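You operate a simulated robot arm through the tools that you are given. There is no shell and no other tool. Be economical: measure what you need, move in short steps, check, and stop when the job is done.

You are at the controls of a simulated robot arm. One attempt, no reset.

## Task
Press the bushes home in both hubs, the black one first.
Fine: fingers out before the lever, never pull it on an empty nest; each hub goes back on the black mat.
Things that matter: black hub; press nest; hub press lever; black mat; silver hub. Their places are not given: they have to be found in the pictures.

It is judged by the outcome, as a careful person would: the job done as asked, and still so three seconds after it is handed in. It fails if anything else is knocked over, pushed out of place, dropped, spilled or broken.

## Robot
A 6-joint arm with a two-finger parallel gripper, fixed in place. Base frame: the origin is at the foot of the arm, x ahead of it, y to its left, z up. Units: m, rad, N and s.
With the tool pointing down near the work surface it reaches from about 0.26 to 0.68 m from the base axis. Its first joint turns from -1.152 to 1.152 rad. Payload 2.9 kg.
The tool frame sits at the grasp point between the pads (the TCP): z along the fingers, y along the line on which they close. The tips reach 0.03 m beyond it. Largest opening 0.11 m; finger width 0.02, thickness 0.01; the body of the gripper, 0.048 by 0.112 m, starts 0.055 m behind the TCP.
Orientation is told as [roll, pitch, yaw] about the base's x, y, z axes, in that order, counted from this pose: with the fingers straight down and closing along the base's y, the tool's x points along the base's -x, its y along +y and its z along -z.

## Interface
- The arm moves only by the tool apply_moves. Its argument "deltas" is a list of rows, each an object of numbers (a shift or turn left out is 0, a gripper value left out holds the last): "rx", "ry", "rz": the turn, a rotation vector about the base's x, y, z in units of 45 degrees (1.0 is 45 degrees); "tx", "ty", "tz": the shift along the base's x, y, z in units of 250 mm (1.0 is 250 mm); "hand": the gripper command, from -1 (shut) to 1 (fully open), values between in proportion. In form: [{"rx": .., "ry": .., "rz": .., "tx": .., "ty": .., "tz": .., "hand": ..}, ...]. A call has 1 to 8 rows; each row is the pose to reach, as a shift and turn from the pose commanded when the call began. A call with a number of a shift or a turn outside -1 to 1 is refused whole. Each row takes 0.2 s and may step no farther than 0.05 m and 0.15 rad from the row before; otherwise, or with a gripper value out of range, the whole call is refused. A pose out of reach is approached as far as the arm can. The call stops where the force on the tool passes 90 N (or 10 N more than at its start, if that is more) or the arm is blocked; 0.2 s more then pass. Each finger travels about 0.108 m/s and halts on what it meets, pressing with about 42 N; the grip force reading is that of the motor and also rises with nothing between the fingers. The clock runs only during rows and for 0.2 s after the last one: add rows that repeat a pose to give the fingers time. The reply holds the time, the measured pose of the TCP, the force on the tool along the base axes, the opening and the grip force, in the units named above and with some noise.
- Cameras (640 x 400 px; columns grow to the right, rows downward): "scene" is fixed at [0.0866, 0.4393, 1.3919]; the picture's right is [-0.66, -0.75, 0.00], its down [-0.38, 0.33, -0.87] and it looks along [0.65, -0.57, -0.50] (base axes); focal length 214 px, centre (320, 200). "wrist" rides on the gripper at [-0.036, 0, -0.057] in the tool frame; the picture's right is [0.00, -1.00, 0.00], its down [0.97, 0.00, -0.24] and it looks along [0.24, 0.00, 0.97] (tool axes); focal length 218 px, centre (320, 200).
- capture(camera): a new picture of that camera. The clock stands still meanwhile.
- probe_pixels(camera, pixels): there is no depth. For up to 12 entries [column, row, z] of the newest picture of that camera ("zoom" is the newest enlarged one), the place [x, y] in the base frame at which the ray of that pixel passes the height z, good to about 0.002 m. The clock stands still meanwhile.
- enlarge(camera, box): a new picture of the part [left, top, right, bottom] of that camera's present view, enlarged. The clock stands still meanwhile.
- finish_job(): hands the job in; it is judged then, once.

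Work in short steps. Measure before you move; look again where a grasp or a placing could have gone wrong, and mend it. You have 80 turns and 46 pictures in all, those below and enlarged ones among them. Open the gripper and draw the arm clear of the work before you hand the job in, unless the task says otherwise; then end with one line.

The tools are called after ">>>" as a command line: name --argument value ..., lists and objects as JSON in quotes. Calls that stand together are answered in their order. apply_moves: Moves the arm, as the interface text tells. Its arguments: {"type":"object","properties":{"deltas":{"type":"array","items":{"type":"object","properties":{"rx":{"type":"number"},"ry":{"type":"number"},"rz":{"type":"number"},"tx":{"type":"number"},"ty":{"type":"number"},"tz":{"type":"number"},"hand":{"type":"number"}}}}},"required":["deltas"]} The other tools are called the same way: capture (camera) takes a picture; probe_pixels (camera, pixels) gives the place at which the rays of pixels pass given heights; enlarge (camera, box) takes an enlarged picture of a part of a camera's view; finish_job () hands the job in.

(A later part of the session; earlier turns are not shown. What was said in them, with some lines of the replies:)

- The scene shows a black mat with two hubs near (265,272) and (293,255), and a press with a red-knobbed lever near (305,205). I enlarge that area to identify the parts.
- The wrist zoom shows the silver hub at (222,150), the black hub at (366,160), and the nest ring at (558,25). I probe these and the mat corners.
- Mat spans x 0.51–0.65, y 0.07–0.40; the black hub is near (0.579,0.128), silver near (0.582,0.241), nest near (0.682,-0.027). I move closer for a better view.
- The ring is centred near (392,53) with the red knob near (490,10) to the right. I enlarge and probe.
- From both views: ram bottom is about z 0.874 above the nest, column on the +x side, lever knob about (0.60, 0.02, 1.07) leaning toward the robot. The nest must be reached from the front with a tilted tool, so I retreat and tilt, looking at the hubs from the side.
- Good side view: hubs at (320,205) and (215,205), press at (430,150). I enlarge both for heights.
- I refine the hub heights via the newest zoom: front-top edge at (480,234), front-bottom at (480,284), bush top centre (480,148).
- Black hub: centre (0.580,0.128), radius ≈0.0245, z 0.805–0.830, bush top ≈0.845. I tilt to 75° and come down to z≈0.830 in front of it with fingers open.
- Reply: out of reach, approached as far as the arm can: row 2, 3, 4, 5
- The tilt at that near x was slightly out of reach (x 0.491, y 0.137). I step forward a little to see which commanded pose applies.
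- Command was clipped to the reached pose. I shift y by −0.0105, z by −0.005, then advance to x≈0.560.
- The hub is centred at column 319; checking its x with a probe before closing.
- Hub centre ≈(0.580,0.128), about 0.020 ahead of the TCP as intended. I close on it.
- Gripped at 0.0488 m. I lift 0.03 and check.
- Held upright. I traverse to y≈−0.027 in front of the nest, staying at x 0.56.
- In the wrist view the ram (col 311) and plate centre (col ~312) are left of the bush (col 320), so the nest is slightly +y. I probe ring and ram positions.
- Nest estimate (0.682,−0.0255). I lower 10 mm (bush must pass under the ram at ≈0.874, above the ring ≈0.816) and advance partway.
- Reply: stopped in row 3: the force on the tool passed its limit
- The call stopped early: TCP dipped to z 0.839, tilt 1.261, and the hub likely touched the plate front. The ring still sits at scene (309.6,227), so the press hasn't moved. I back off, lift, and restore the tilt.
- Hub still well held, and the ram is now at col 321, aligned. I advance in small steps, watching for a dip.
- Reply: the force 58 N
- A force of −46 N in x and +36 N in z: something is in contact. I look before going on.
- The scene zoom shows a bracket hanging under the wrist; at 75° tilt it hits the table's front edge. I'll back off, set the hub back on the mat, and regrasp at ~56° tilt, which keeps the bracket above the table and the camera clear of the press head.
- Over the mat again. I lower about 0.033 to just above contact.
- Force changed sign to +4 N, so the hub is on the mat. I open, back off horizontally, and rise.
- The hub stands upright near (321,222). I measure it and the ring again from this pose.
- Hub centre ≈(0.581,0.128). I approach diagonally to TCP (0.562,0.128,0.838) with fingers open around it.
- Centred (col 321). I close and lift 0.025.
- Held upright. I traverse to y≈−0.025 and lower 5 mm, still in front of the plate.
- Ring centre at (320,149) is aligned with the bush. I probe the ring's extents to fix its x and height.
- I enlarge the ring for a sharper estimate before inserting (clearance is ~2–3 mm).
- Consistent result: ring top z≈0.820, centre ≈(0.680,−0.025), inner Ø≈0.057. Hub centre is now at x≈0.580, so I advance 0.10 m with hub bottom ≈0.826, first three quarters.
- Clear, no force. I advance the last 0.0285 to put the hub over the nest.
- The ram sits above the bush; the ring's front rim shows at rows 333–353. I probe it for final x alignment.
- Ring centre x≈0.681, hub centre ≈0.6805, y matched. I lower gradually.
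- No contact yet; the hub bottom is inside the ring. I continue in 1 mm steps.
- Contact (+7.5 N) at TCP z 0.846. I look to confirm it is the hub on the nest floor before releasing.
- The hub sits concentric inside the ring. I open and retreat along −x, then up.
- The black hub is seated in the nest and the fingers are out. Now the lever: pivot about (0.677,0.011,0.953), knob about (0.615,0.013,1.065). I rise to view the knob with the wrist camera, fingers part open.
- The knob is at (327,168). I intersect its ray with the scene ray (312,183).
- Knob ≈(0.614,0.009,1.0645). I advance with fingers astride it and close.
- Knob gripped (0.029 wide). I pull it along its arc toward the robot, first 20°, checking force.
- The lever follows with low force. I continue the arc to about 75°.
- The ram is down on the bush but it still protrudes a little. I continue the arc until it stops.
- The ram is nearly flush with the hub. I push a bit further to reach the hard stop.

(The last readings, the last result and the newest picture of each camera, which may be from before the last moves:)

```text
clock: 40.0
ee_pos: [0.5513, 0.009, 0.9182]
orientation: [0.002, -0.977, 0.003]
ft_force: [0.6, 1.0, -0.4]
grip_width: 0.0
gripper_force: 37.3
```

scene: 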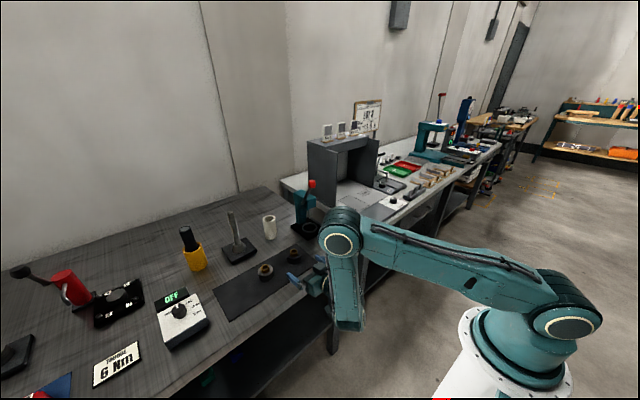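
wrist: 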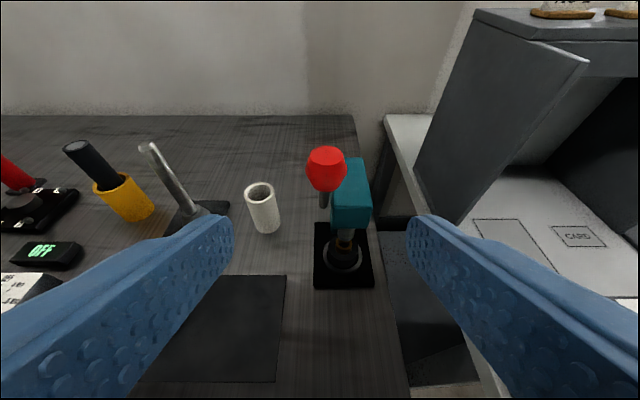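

The grip slipped off the knob (width 0). I look at where the lever and ram are.

>>> enlarge --camera "scene" --box '[270, 170, 350, 240]'

```text
5.71 times, centred on (310, 205) of scene
```

zoom: 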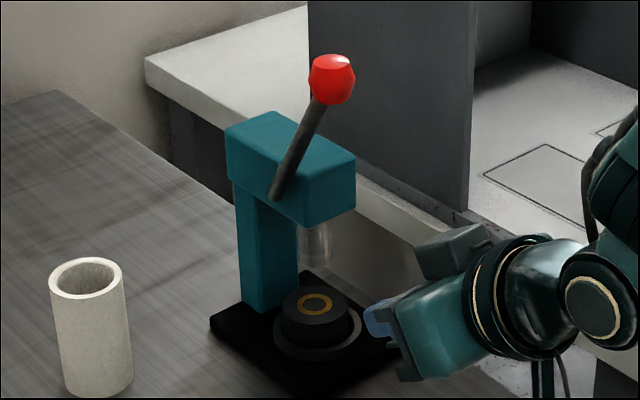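

The bush is flush and the lever sprang back up by itself. I open and return to the hub in the nest at the same pose as its release.

>>> apply_moves --deltas '[{"tx": 0.06, "ty": -0.138, "tz": -0.05, "hand": 1}, {"tx": 0.1, "ty": -0.138, "tz": -0.13, "hand": 1}, {"tx": 0.15, "ty": -0.138, "tz": -0.22, "hand": 1}, {"tx": 0.22, "ty": -0.138, "tz": -0.27, "hand": 1}, {"tx": 0.33, "ty": -0.138, "tz": -0.285, "hand": 1}, {"tx": 0.442, "ty": -0.138, "tz": -0.29, "hand": 1}, {"tx": 0.442, "ty": -0.138, "tz": -0.29, "hand": 1}]'

>>> capture --camera "wrist"

```text
clock: 41.6
ee_pos: [0.6622, -0.0267, 0.8447]
orientation: [0.004, -0.978, 0.001]
ft_force: [0.7, 0.6, -0.3]
grip_width: 0.11
gripper_force: 0.0
```

```text
7 pictures are left
```

wrist: 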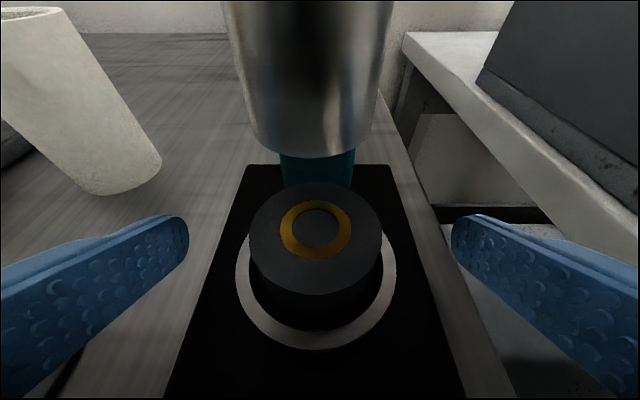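

Bush is flush and the hub is centred at col 316. I nudge +1.5 mm in y, close, and lift 12 mm.

>>> apply_moves --deltas '[{"ty": 0.006, "hand": 0.2}, {"ty": 0.006, "hand": -0.05}, {"ty": 0.006, "hand": -1}, {"ty": 0.006, "hand": -1}, {"ty": 0.006, "hand": -1}, {"ty": 0.006, "tz": 0.025, "hand": -1}, {"ty": 0.006, "tz": 0.05, "hand": -1}, {"ty": 0.006, "tz": 0.05, "hand": -1}]'

```text
clock: 43.4
ee_pos: [0.6606, -0.0254, 0.8589]
orientation: [0.005, -0.975, -0.001]
ft_force: [0.7, 0.2, -3.2]
grip_width: 0.0488
gripper_force: 41.9
```

Held. I retreat straight back to x≈0.562.

>>> apply_moves --deltas '[{"tx": -0.06}, {"tx": -0.13}, {"tx": -0.2}, {"tx": -0.27}, {"tx": -0.34}, {"tx": -0.395}, {"tx": -0.395}]'

>>> apply_moves --deltas '[{"ty": 0.15}, {"ty": 0.3}, {"ty": 0.45}, {"ty": 0.612}, {"ty": 0.612}, {"ty": 0.612}]'

```text
clock: 45.0
ee_pos: [0.5609, -0.0245, 0.8573]
orientation: [0.003, -0.977, 0.001]
ft_force: [-0.1, 0.5, -2.8]
grip_width: 0.0489
gripper_force: 42.0
```

```text
clock: 46.4
ee_pos: [0.5622, 0.1284, 0.8596]
orientation: [0.003, -0.976, 0.0]
ft_force: [-0.1, -0.6, -2.9]
grip_width: 0.0488
gripper_force: 41.9
```

Over the mat. I lower 18 mm, then fine steps to contact.

>>> apply_moves --deltas '[{"tz": -0.03}, {"tz": -0.06}, {"tz": -0.072}, {"tz": -0.076}, {"tz": -0.08}, {"tz": -0.084}, {"tz": -0.084}]'

```text
clock: 48.0
ee_pos: [0.5612, 0.1281, 0.8366]
orientation: [0.003, -0.979, 0.004]
ft_force: [-0.1, 0.0, -2.3]
grip_width: 0.0489
gripper_force: 42.3
```

>>> apply_moves --deltas '[{"tz": -0.004}, {"tz": -0.008}, {"tz": -0.008}]'

```text
clock: 48.8
ee_pos: [0.5618, 0.1277, 0.8377]
orientation: [0.003, -0.983, 0.003]
ft_force: [-16.3, -2.0, 22.4]
grip_width: 0.0487
gripper_force: 42.2
```

Contact is firm; I ease up 1 mm, open, and retreat back-and-up.

>>> apply_moves --deltas '[{"tz": 0.004}, {"tz": 0.004, "hand": 0.2}, {"tz": 0.004, "hand": 1}, {"tz": 0.004, "hand": 1}, {"tz": 0.004, "hand": 1}]'

>>> apply_moves --deltas '[{"tx": -0.043, "tz": 0.032}, {"tx": -0.1, "tz": 0.1}, {"tx": -0.16, "tz": 0.17}, {"tx": -0.22, "tz": 0.25}, {"tx": -0.22, "tz": 0.25, "ty": 0.15}, {"tx": -0.22, "tz": 0.25, "ty": 0.3}, {"tx": -0.22, "tz": 0.25, "ty": 0.45}, {"tx": -0.22, "tz": 0.25, "ty": 0.45}]'

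>>> capture --camera "wrist"

```text
clock: 50.0
ee_pos: [0.5608, 0.1281, 0.835]
orientation: [0.005, -0.978, 0.001]
ft_force: [0.2, 0.0, 0.4]
grip_width: 0.1102
gripper_force: 0.0
```

```text
clock: 51.8
ee_pos: [0.5072, 0.2409, 0.8977]
orientation: [0.002, -0.977, 0.0]
ft_force: [-0.5, -0.7, 0.4]
grip_width: 0.11
gripper_force: 0.0
```

```text
6 pictures are left
```

wrist: 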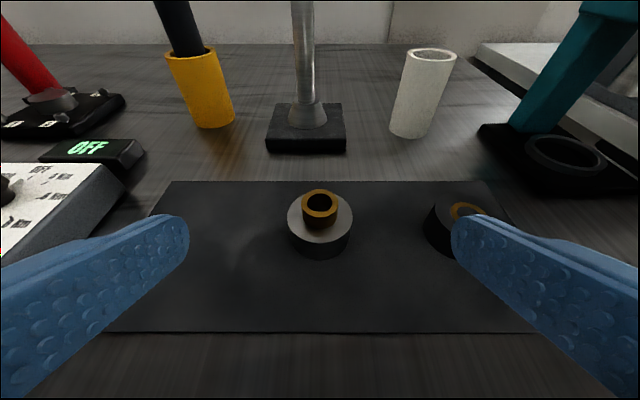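

Black hub is back on the mat. Silver hub is centred near (319,222); I probe it.

>>> probe_pixels --camera "wrist" --pixels '[[319, 202, 0.845], [320, 260, 0.805], [320, 242, 0.83], [288, 224, 0.825], [352, 224, 0.825]]'

```text
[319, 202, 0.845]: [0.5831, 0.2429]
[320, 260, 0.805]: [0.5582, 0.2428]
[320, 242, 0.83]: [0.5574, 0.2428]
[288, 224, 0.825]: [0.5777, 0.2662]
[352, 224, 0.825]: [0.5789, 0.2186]
```

Silver hub centre ≈(0.582,0.242). I approach and grip as with the first.

>>> apply_moves --deltas '[{"ty": 0.004, "tx": 0.06, "tz": -0.07}, {"ty": 0.004, "tx": 0.12, "tz": -0.14}, {"ty": 0.004, "tx": 0.18, "tz": -0.2}, {"ty": 0.004, "tx": 0.223, "tz": -0.238}, {"ty": 0.004, "tx": 0.223, "tz": -0.238}]'

>>> apply_moves --deltas '[{"hand": 0.2}, {"hand": -0.05}, {"hand": -1}, {"hand": -1}, {"hand": -1}, {"hand": -1, "tz": 0.04}, {"hand": -1, "tz": 0.1}, {"hand": -1, "tz": 0.1}]'

```text
clock: 53.0
ee_pos: [0.5617, 0.241, 0.8393]
orientation: [0.004, -0.977, 0.002]
ft_force: [0.1, -0.4, 0.1]
grip_width: 0.1099
gripper_force: 0.0
```

```text
clock: 54.8
ee_pos: [0.5603, 0.2405, 0.8631]
orientation: [0.001, -0.978, 0.003]
ft_force: [-0.5, 0.1, -3.4]
grip_width: 0.0492
gripper_force: 41.7
```

Held. The path crosses the black hub, so I raise 0.05, traverse, then lower in front of the nest.

>>> apply_moves --deltas '[{"tz": 0.1}, {"tz": 0.2}, {"tz": 0.2, "ty": -0.15}, {"tz": 0.2, "ty": -0.3}, {"tz": 0.2, "ty": -0.45}, {"tz": 0.2, "ty": -0.6}, {"tz": 0.2, "ty": -0.75}, {"tz": 0.2, "ty": -0.9}]'

>>> apply_moves --deltas '[{"ty": -0.1}, {"ty": -0.164}, {"ty": -0.164, "tz": -0.1}, {"ty": -0.164, "tz": -0.2}, {"ty": -0.164, "tz": -0.216}, {"ty": -0.164, "tz": -0.216}]'

>>> capture --camera "wrist"

```text
clock: 56.6
ee_pos: [0.5634, 0.0156, 0.9146]
orientation: [0.002, -0.976, 0.002]
ft_force: [-0.2, 0.6, -2.6]
grip_width: 0.0489
gripper_force: 41.9
```

```text
clock: 58.0
ee_pos: [0.5626, -0.0229, 0.8585]
orientation: [0.004, -0.979, 0.0]
ft_force: [0.3, -0.4, -3.6]
grip_width: 0.049
gripper_force: 41.7
```

```text
5 pictures are left
```

wrist: 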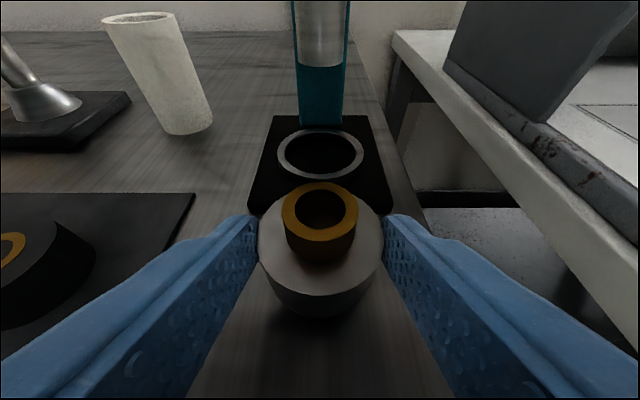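

Aligned with the ring (both at col 320). I check the hub's offset from the TCP.

>>> probe_pixels --camera "wrist" --pixels '[[320, 206, 0.865], [320, 296, 0.85], [320, 125.5, 0.82], [320, 178, 0.82], [320, 319, 0.8253], [277, 152, 0.82], [364, 152, 0.82]]'

```text
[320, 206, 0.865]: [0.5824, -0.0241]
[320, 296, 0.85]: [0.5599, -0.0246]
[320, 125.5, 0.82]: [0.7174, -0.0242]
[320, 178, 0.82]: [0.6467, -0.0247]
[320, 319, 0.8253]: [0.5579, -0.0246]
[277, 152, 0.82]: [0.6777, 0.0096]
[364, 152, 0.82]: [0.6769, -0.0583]
```

Offset matches the first hub (~0.020), so the same nest pose (x≈0.661) applies. I advance at z≈0.858.

>>> apply_moves --deltas '[{"tx": 0.06}, {"tx": 0.13}, {"tx": 0.2}, {"tx": 0.27}, {"tx": 0.33}, {"tx": 0.37}, {"tx": 0.397}, {"tx": 0.397}]'

>>> capture --camera "wrist"

```text
clock: 59.8
ee_pos: [0.6617, -0.0241, 0.8582]
orientation: [0.004, -0.977, 0.0]
ft_force: [0.4, 0.0, -3.2]
grip_width: 0.0491
gripper_force: 42.0
```

```text
4 pictures are left
```

wrist: 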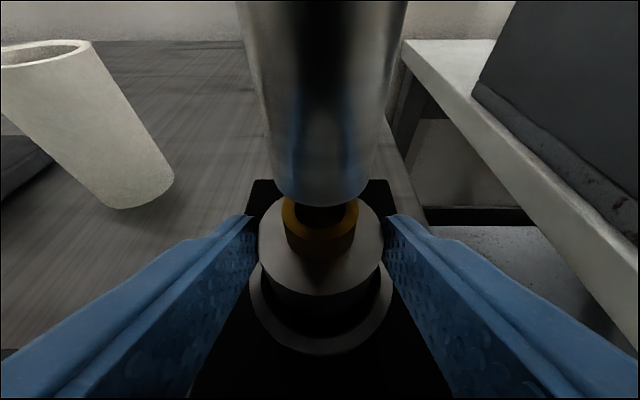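

Same picture as the first insertion: ring front at row 353, columns 250–393. I lower to contact.

>>> apply_moves --deltas '[{"tz": -0.012}, {"tz": -0.024}, {"tz": -0.036}, {"tz": -0.042}, {"tz": -0.046}, {"tz": -0.05}, {"tz": -0.05}]'

```text
clock: 61.4
ee_pos: [0.6635, -0.0253, 0.8531]
orientation: [0.001, -0.992, 0.002]
ft_force: [-1.4, -4.9, 25.4]
grip_width: 0.0489
gripper_force: 42.0
```

Contact early (25 N at z 0.853): the hub is likely catching the ring lip. I ease up and look closely.

>>> apply_moves --deltas '[{"tz": 0.024}, {"tz": 0.034}, {"tz": 0.034}]'

>>> enlarge --camera "wrist" --box '[240, 240, 400, 360]'

```text
clock: 62.2
ee_pos: [0.6604, -0.024, 0.8539]
orientation: [0.003, -0.974, 0.0]
ft_force: [-0.7, -0.3, -2.4]
grip_width: 0.0491
gripper_force: 42.3
```

```text
3.33 times, centred on (320, 300) of wrist
```

zoom: 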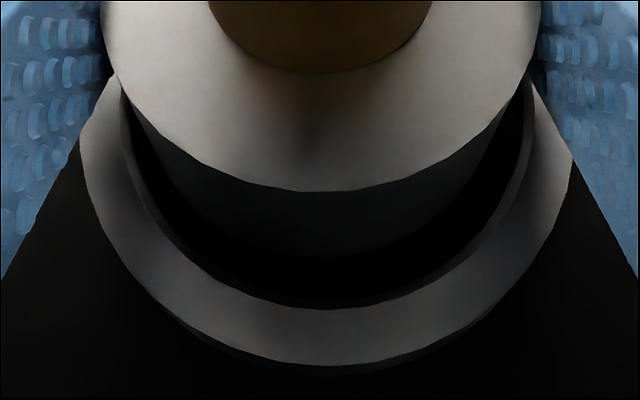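

>>> probe_pixels --camera "zoom" --pixels '[[328, 308, 0.82], [328, 367, 0.82], [318, 192, 0.8455], [318, 192, 0.8475], [80, 135, 0.82], [572, 155, 0.82], [102, 20, 0.8455], [540, 20, 0.8455], [120, 100, 0.82], [533, 100, 0.82], [318, 262, 0.8205]]'

```text
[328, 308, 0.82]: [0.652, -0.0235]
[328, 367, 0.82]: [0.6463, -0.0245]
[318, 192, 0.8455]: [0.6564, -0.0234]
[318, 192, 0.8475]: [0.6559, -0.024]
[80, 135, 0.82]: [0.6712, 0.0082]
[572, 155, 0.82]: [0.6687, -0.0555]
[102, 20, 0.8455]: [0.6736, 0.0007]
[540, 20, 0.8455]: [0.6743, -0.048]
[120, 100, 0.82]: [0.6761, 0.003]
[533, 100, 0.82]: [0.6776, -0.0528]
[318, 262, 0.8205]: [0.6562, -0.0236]
```

The hub and ring measure concentric (front gap ~4 mm, y centred). I retry lowering in 1 mm steps and watch the force.

>>> apply_moves --deltas '[{"tz": -0.004}, {"tz": -0.008}, {"tz": -0.012}, {"tz": -0.012}]'

```text
clock: 63.2
ee_pos: [0.6607, -0.0244, 0.8528]
orientation: [0.004, -0.978, 0.001]
ft_force: [0.1, -0.3, -3.4]
grip_width: 0.0492
gripper_force: 41.7
```

>>> apply_moves --deltas '[{"tz": -0.004}, {"tz": -0.008}, {"tz": -0.008}]'

```text
clock: 64.0
ee_pos: [0.6608, -0.0242, 0.8505]
orientation: [0.003, -0.977, 0.002]
ft_force: [-2.1, -0.4, -1.5]
grip_width: 0.0492
gripper_force: 41.8
```

>>> apply_moves --deltas '[{"tz": -0.004}, {"tz": -0.004}]'

>>> enlarge --camera "wrist" --box '[220, 170, 420, 370]'

```text
clock: 64.6
ee_pos: [0.6616, -0.0241, 0.8514]
orientation: [0.003, -0.978, 0.0]
ft_force: [-5.7, -0.4, -1.1]
grip_width: 0.049
gripper_force: 41.7
```

```text
2.00 times, centred on (320, 270) of wrist
```

zoom: 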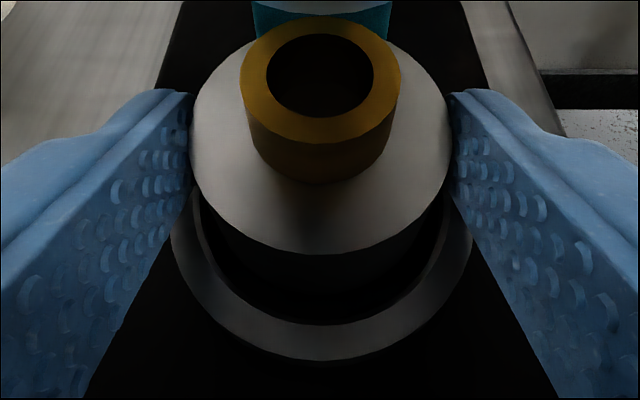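

The view nearly matches the first hub's, but with −6 N in x the rear may be rubbing the ring wall. I shift −1.5 mm in x and lower slightly.

>>> apply_moves --deltas '[{"tx": -0.006}, {"tx": -0.006, "tz": -0.004}, {"tx": -0.006, "tz": -0.008}, {"tx": -0.006, "tz": -0.008}]'

```text
clock: 65.6
ee_pos: [0.6611, -0.0255, 0.8476]
orientation: [0.004, -0.977, 0.0]
ft_force: [0.5, -0.7, -2.7]
grip_width: 0.0489
gripper_force: 42.0
```

Now z 0.848 with no side force: it is sliding in. I continue 2 mm.

>>> apply_moves --deltas '[{"tz": -0.004}, {"tz": -0.008}, {"tz": -0.008}]'

```text
clock: 66.4
ee_pos: [0.6598, -0.0248, 0.8466]
orientation: [0.002, -0.979, 0.002]
ft_force: [-2.1, -0.3, 1.7]
grip_width: 0.049
gripper_force: 42.4
```

Light floor contact. I open, retreat, and rise with the fingers clear.

>>> apply_moves --deltas '[{"hand": 0.2}, {"hand": 1}, {"hand": 1}, {"hand": 1}]'

>>> apply_moves --deltas '[{"tx": -0.1, "tz": 0.004}, {"tx": -0.22, "tz": 0.02}, {"tx": -0.34, "tz": 0.06}, {"tx": -0.46, "tz": 0.16}, {"tx": -0.56, "tz": 0.3}, {"tx": -0.6, "tz": 0.46}, {"tx": -0.6, "tz": 0.46}]'

>>> enlarge --camera "scene" --box '[250, 165, 350, 275]'

```text
clock: 67.4
ee_pos: [0.6583, -0.0238, 0.8467]
orientation: [0.003, -0.978, -0.001]
ft_force: [-0.1, 0.8, -0.7]
grip_width: 0.1102
gripper_force: 0.1
```

```text
clock: 69.0
ee_pos: [0.5108, -0.0222, 0.9595]
orientation: [0.003, -0.979, 0.002]
ft_force: [0.3, 1.0, 0.9]
grip_width: 0.1102
gripper_force: 0.1
```

```text
3.64 times, centred on (300, 220) of scene
```

zoom: 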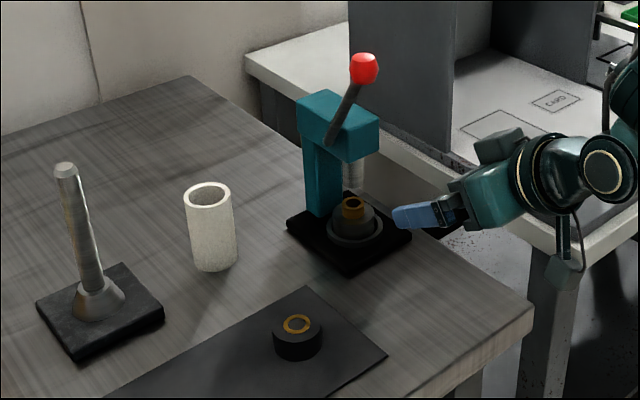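

Silver hub is in the nest, black hub on the mat, fingers out. I return to the knob as before.

>>> apply_moves --deltas '[{"tz": 0.12, "ty": 0.03, "hand": 0.3}, {"tz": 0.26, "ty": 0.06}, {"tz": 0.4, "ty": 0.1}, {"tz": 0.52, "ty": 0.132, "tx": 0.03}, {"tz": 0.56, "ty": 0.132, "tx": 0.05}, {"tz": 0.56, "ty": 0.132, "tx": 0.05}]'

```text
clock: 70.4
ee_pos: [0.5229, 0.0089, 1.101]
orientation: [0.003, -0.977, 0.002]
ft_force: [0.0, -0.1, 0.8]
grip_width: 0.0715
gripper_force: 0.1
```

>>> apply_moves --deltas '[{"tx": 0.08, "tz": -0.03}, {"tx": 0.18, "tz": -0.07}, {"tx": 0.28, "tz": -0.115}, {"tx": 0.356, "tz": -0.146}, {"tx": 0.356, "tz": -0.146}, {"tx": 0.356, "tz": -0.146, "hand": -1}, {"tx": 0.356, "tz": -0.146, "hand": -1}, {"tx": 0.356, "tz": -0.146, "hand": -1}]'

```text
clock: 72.2
ee_pos: [0.6116, 0.0092, 1.0648]
orientation: [0.002, -0.977, 0.001]
ft_force: [4.3, 2.0, -1.3]
grip_width: 0.0296
gripper_force: 44.9
```

Knob gripped (0.0296). I pull through the same arc.

>>> apply_moves --deltas '[{"tx": -0.037, "tz": -0.024}, {"tx": -0.075, "tz": -0.052}, {"tx": -0.108, "tz": -0.083}, {"tx": -0.14, "tz": -0.117}, {"tx": -0.14, "tz": -0.117}]'

>>> apply_moves --deltas '[{"tx": -0.026, "tz": -0.037}, {"tx": -0.052, "tz": -0.075}, {"tx": -0.073, "tz": -0.116}, {"tx": -0.091, "tz": -0.158}, {"tx": -0.104, "tz": -0.201}, {"tx": -0.104, "tz": -0.201}]'

>>> apply_moves --deltas '[{"tx": -0.01, "tz": -0.045}, {"tx": -0.016, "tz": -0.09}, {"tx": -0.018, "tz": -0.135}, {"tx": -0.016, "tz": -0.181}, {"tx": -0.016, "tz": -0.181}]'

>>> apply_moves --deltas '[{"tx": 0.002, "tz": -0.03}, {"tx": 0.008, "tz": -0.06}, {"tx": 0.016, "tz": -0.09}, {"tx": 0.016, "tz": -0.09}]'

```text
clock: 73.4
ee_pos: [0.5769, 0.0095, 1.0373]
orientation: [0.003, -0.982, 0.003]
ft_force: [-0.7, 6.9, 17.4]
grip_width: 0.0291
gripper_force: 44.8
```

```text
clock: 74.8
ee_pos: [0.55, 0.0083, 0.9851]
orientation: [0.005, -0.978, 0.001]
ft_force: [-2.3, 7.8, 13.1]
grip_width: 0.0291
gripper_force: 45.3
```

```text
clock: 76.0
ee_pos: [0.5456, 0.0086, 0.9416]
orientation: [0.004, -0.979, 0.002]
ft_force: [-15.9, 12.1, 26.5]
grip_width: 0.0291
gripper_force: 44.7
```

```text
clock: 77.0
ee_pos: [0.5493, 0.0068, 0.9177]
orientation: [0.0, -0.977, 0.001]
ft_force: [-0.3, -0.1, -0.3]
grip_width: 0.0
gripper_force: 37.8
```

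Same end behaviour as the first stroke: the knob slipped free at the stop. I go back to the hub in the nest with open fingers and check the bush with the last picture.

>>> apply_moves --deltas '[{"tx": 0.06, "ty": -0.13, "tz": -0.05, "hand": 1}, {"tx": 0.1, "ty": -0.13, "tz": -0.13, "hand": 1}, {"tx": 0.15, "ty": -0.13, "tz": -0.22, "hand": 1}, {"tx": 0.22, "ty": -0.13, "tz": -0.27, "hand": 1}, {"tx": 0.33, "ty": -0.13, "tz": -0.282, "hand": 1}, {"tx": 0.438, "ty": -0.13, "tz": -0.289, "hand": 1}, {"tx": 0.438, "ty": -0.13, "tz": -0.289, "hand": 1}]'

>>> capture --camera "wrist"

```text
clock: 78.6
ee_pos: [0.6591, -0.0221, 0.8451]
orientation: [0.003, -0.977, 0.0]
ft_force: [0.6, 0.0, 0.0]
grip_width: 0.11
gripper_force: 0.0
```

```text
0 pictures are left
```

wrist: 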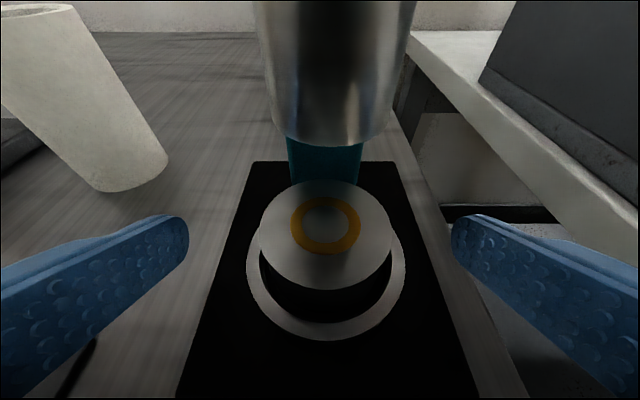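

The silver bush is flush. The hub is at col 325, so I shift −2.5 mm in y, close and lift 12 mm.

>>> apply_moves --deltas '[{"ty": -0.01, "hand": 0.2}, {"ty": -0.01, "hand": -0.05}, {"ty": -0.01, "hand": -1}, {"ty": -0.01, "hand": -1}, {"ty": -0.01, "hand": -1}, {"ty": -0.01, "tz": 0.025, "hand": -1}, {"ty": -0.01, "tz": 0.052, "hand": -1}, {"ty": -0.01, "tz": 0.052, "hand": -1}]'

>>> apply_moves --deltas '[{"tx": -0.06}, {"tx": -0.13}, {"tx": -0.2}, {"tx": -0.27}, {"tx": -0.34}, {"tx": -0.395, "tz": 0.03}, {"tx": -0.395, "tz": 0.15}, {"tx": -0.395, "tz": 0.22}]'

```text
clock: 80.4
ee_pos: [0.6598, -0.0255, 0.8578]
orientation: [0.002, -0.976, 0.001]
ft_force: [0.5, -0.3, -3.3]
grip_width: 0.0486
gripper_force: 41.9
```

```text
clock: 82.2
ee_pos: [0.5609, -0.0282, 0.9138]
orientation: [0.003, -0.979, 0.002]
ft_force: [0.6, -0.3, -3.4]
grip_width: 0.0487
gripper_force: 42.2
```

Held and raised above the black hub's height. I traverse to y≈0.242.

>>> apply_moves --deltas '[{"ty": 0.12}, {"ty": 0.25}, {"ty": 0.38}, {"ty": 0.51}, {"ty": 0.64}, {"ty": 0.77}, {"ty": 0.9}, {"ty": 0.95}]'

>>> apply_moves --deltas '[{"ty": 0.06}, {"ty": 0.12}, {"ty": 0.12, "tz": -0.1}, {"ty": 0.12, "tz": -0.2}, {"ty": 0.12, "tz": -0.26}, {"ty": 0.12, "tz": -0.28}, {"ty": 0.12, "tz": -0.28}]'

```text
clock: 84.0
ee_pos: [0.5605, 0.2112, 0.9122]
orientation: [0.002, -0.978, 0.0]
ft_force: [-0.4, -0.1, -3.1]
grip_width: 0.0488
gripper_force: 41.6
```

```text
clock: 85.6
ee_pos: [0.5603, 0.2403, 0.8433]
orientation: [0.003, -0.978, 0.0]
ft_force: [-0.2, -0.6, -2.9]
grip_width: 0.0488
gripper_force: 41.6
```

About 6 mm above the mat. I lower in 1 mm steps.

>>> apply_moves --deltas '[{"tz": -0.008}, {"tz": -0.014}, {"tz": -0.018}, {"tz": -0.022}, {"tz": -0.022}]'

```text
clock: 86.8
ee_pos: [0.5608, 0.2412, 0.8388]
orientation: [0.004, -0.979, 0.003]
ft_force: [-6.3, -0.9, 6.2]
grip_width: 0.0488
gripper_force: 41.9
```

Contact with the mat (+6 N). I open and withdraw back and up.

>>> apply_moves --deltas '[{"hand": 0.2}, {"hand": 1}, {"hand": 1}, {"hand": 1}]'

>>> apply_moves --deltas '[{"tx": -0.043, "tz": 0.032}, {"tx": -0.1, "tz": 0.1}, {"tx": -0.16, "tz": 0.17}, {"tx": -0.22, "tz": 0.25}, {"tx": -0.22, "tz": 0.4}, {"tx": -0.22, "tz": 0.55}, {"tx": -0.22, "tz": 0.7}, {"tx": -0.22, "tz": 0.8}]'

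```text
clock: 87.8
ee_pos: [0.562, 0.2413, 0.8379]
orientation: [0.004, -0.976, 0.001]
ft_force: [0.1, 0.0, -0.4]
grip_width: 0.1099
gripper_force: 0.1
```

```text
clock: 89.6
ee_pos: [0.5064, 0.2417, 1.0372]
orientation: [0.002, -0.977, 0.0]
ft_force: [-0.2, 0.4, -0.6]
grip_width: 0.1101
gripper_force: 0.0
```

The gripper is open and empty, the arm is clear, and no unexpected forces show. I hand the job in.

>>> finish_job

```text
The job is handed in.
```

Both bushes are pressed flush, the black hub first and then the silver, and both hubs are back on the black mat. I had no pictures left to check the silver hub after setting it down, so its placement there rests on the contact force and arm position. At the end of each stroke the fingers slipped off the lever knob, and after the first I saw the lever had sprung back up. Early on, the bracket under the wrist pressed against the table's front edge and I backed off. I saw no sign that anything had moved.
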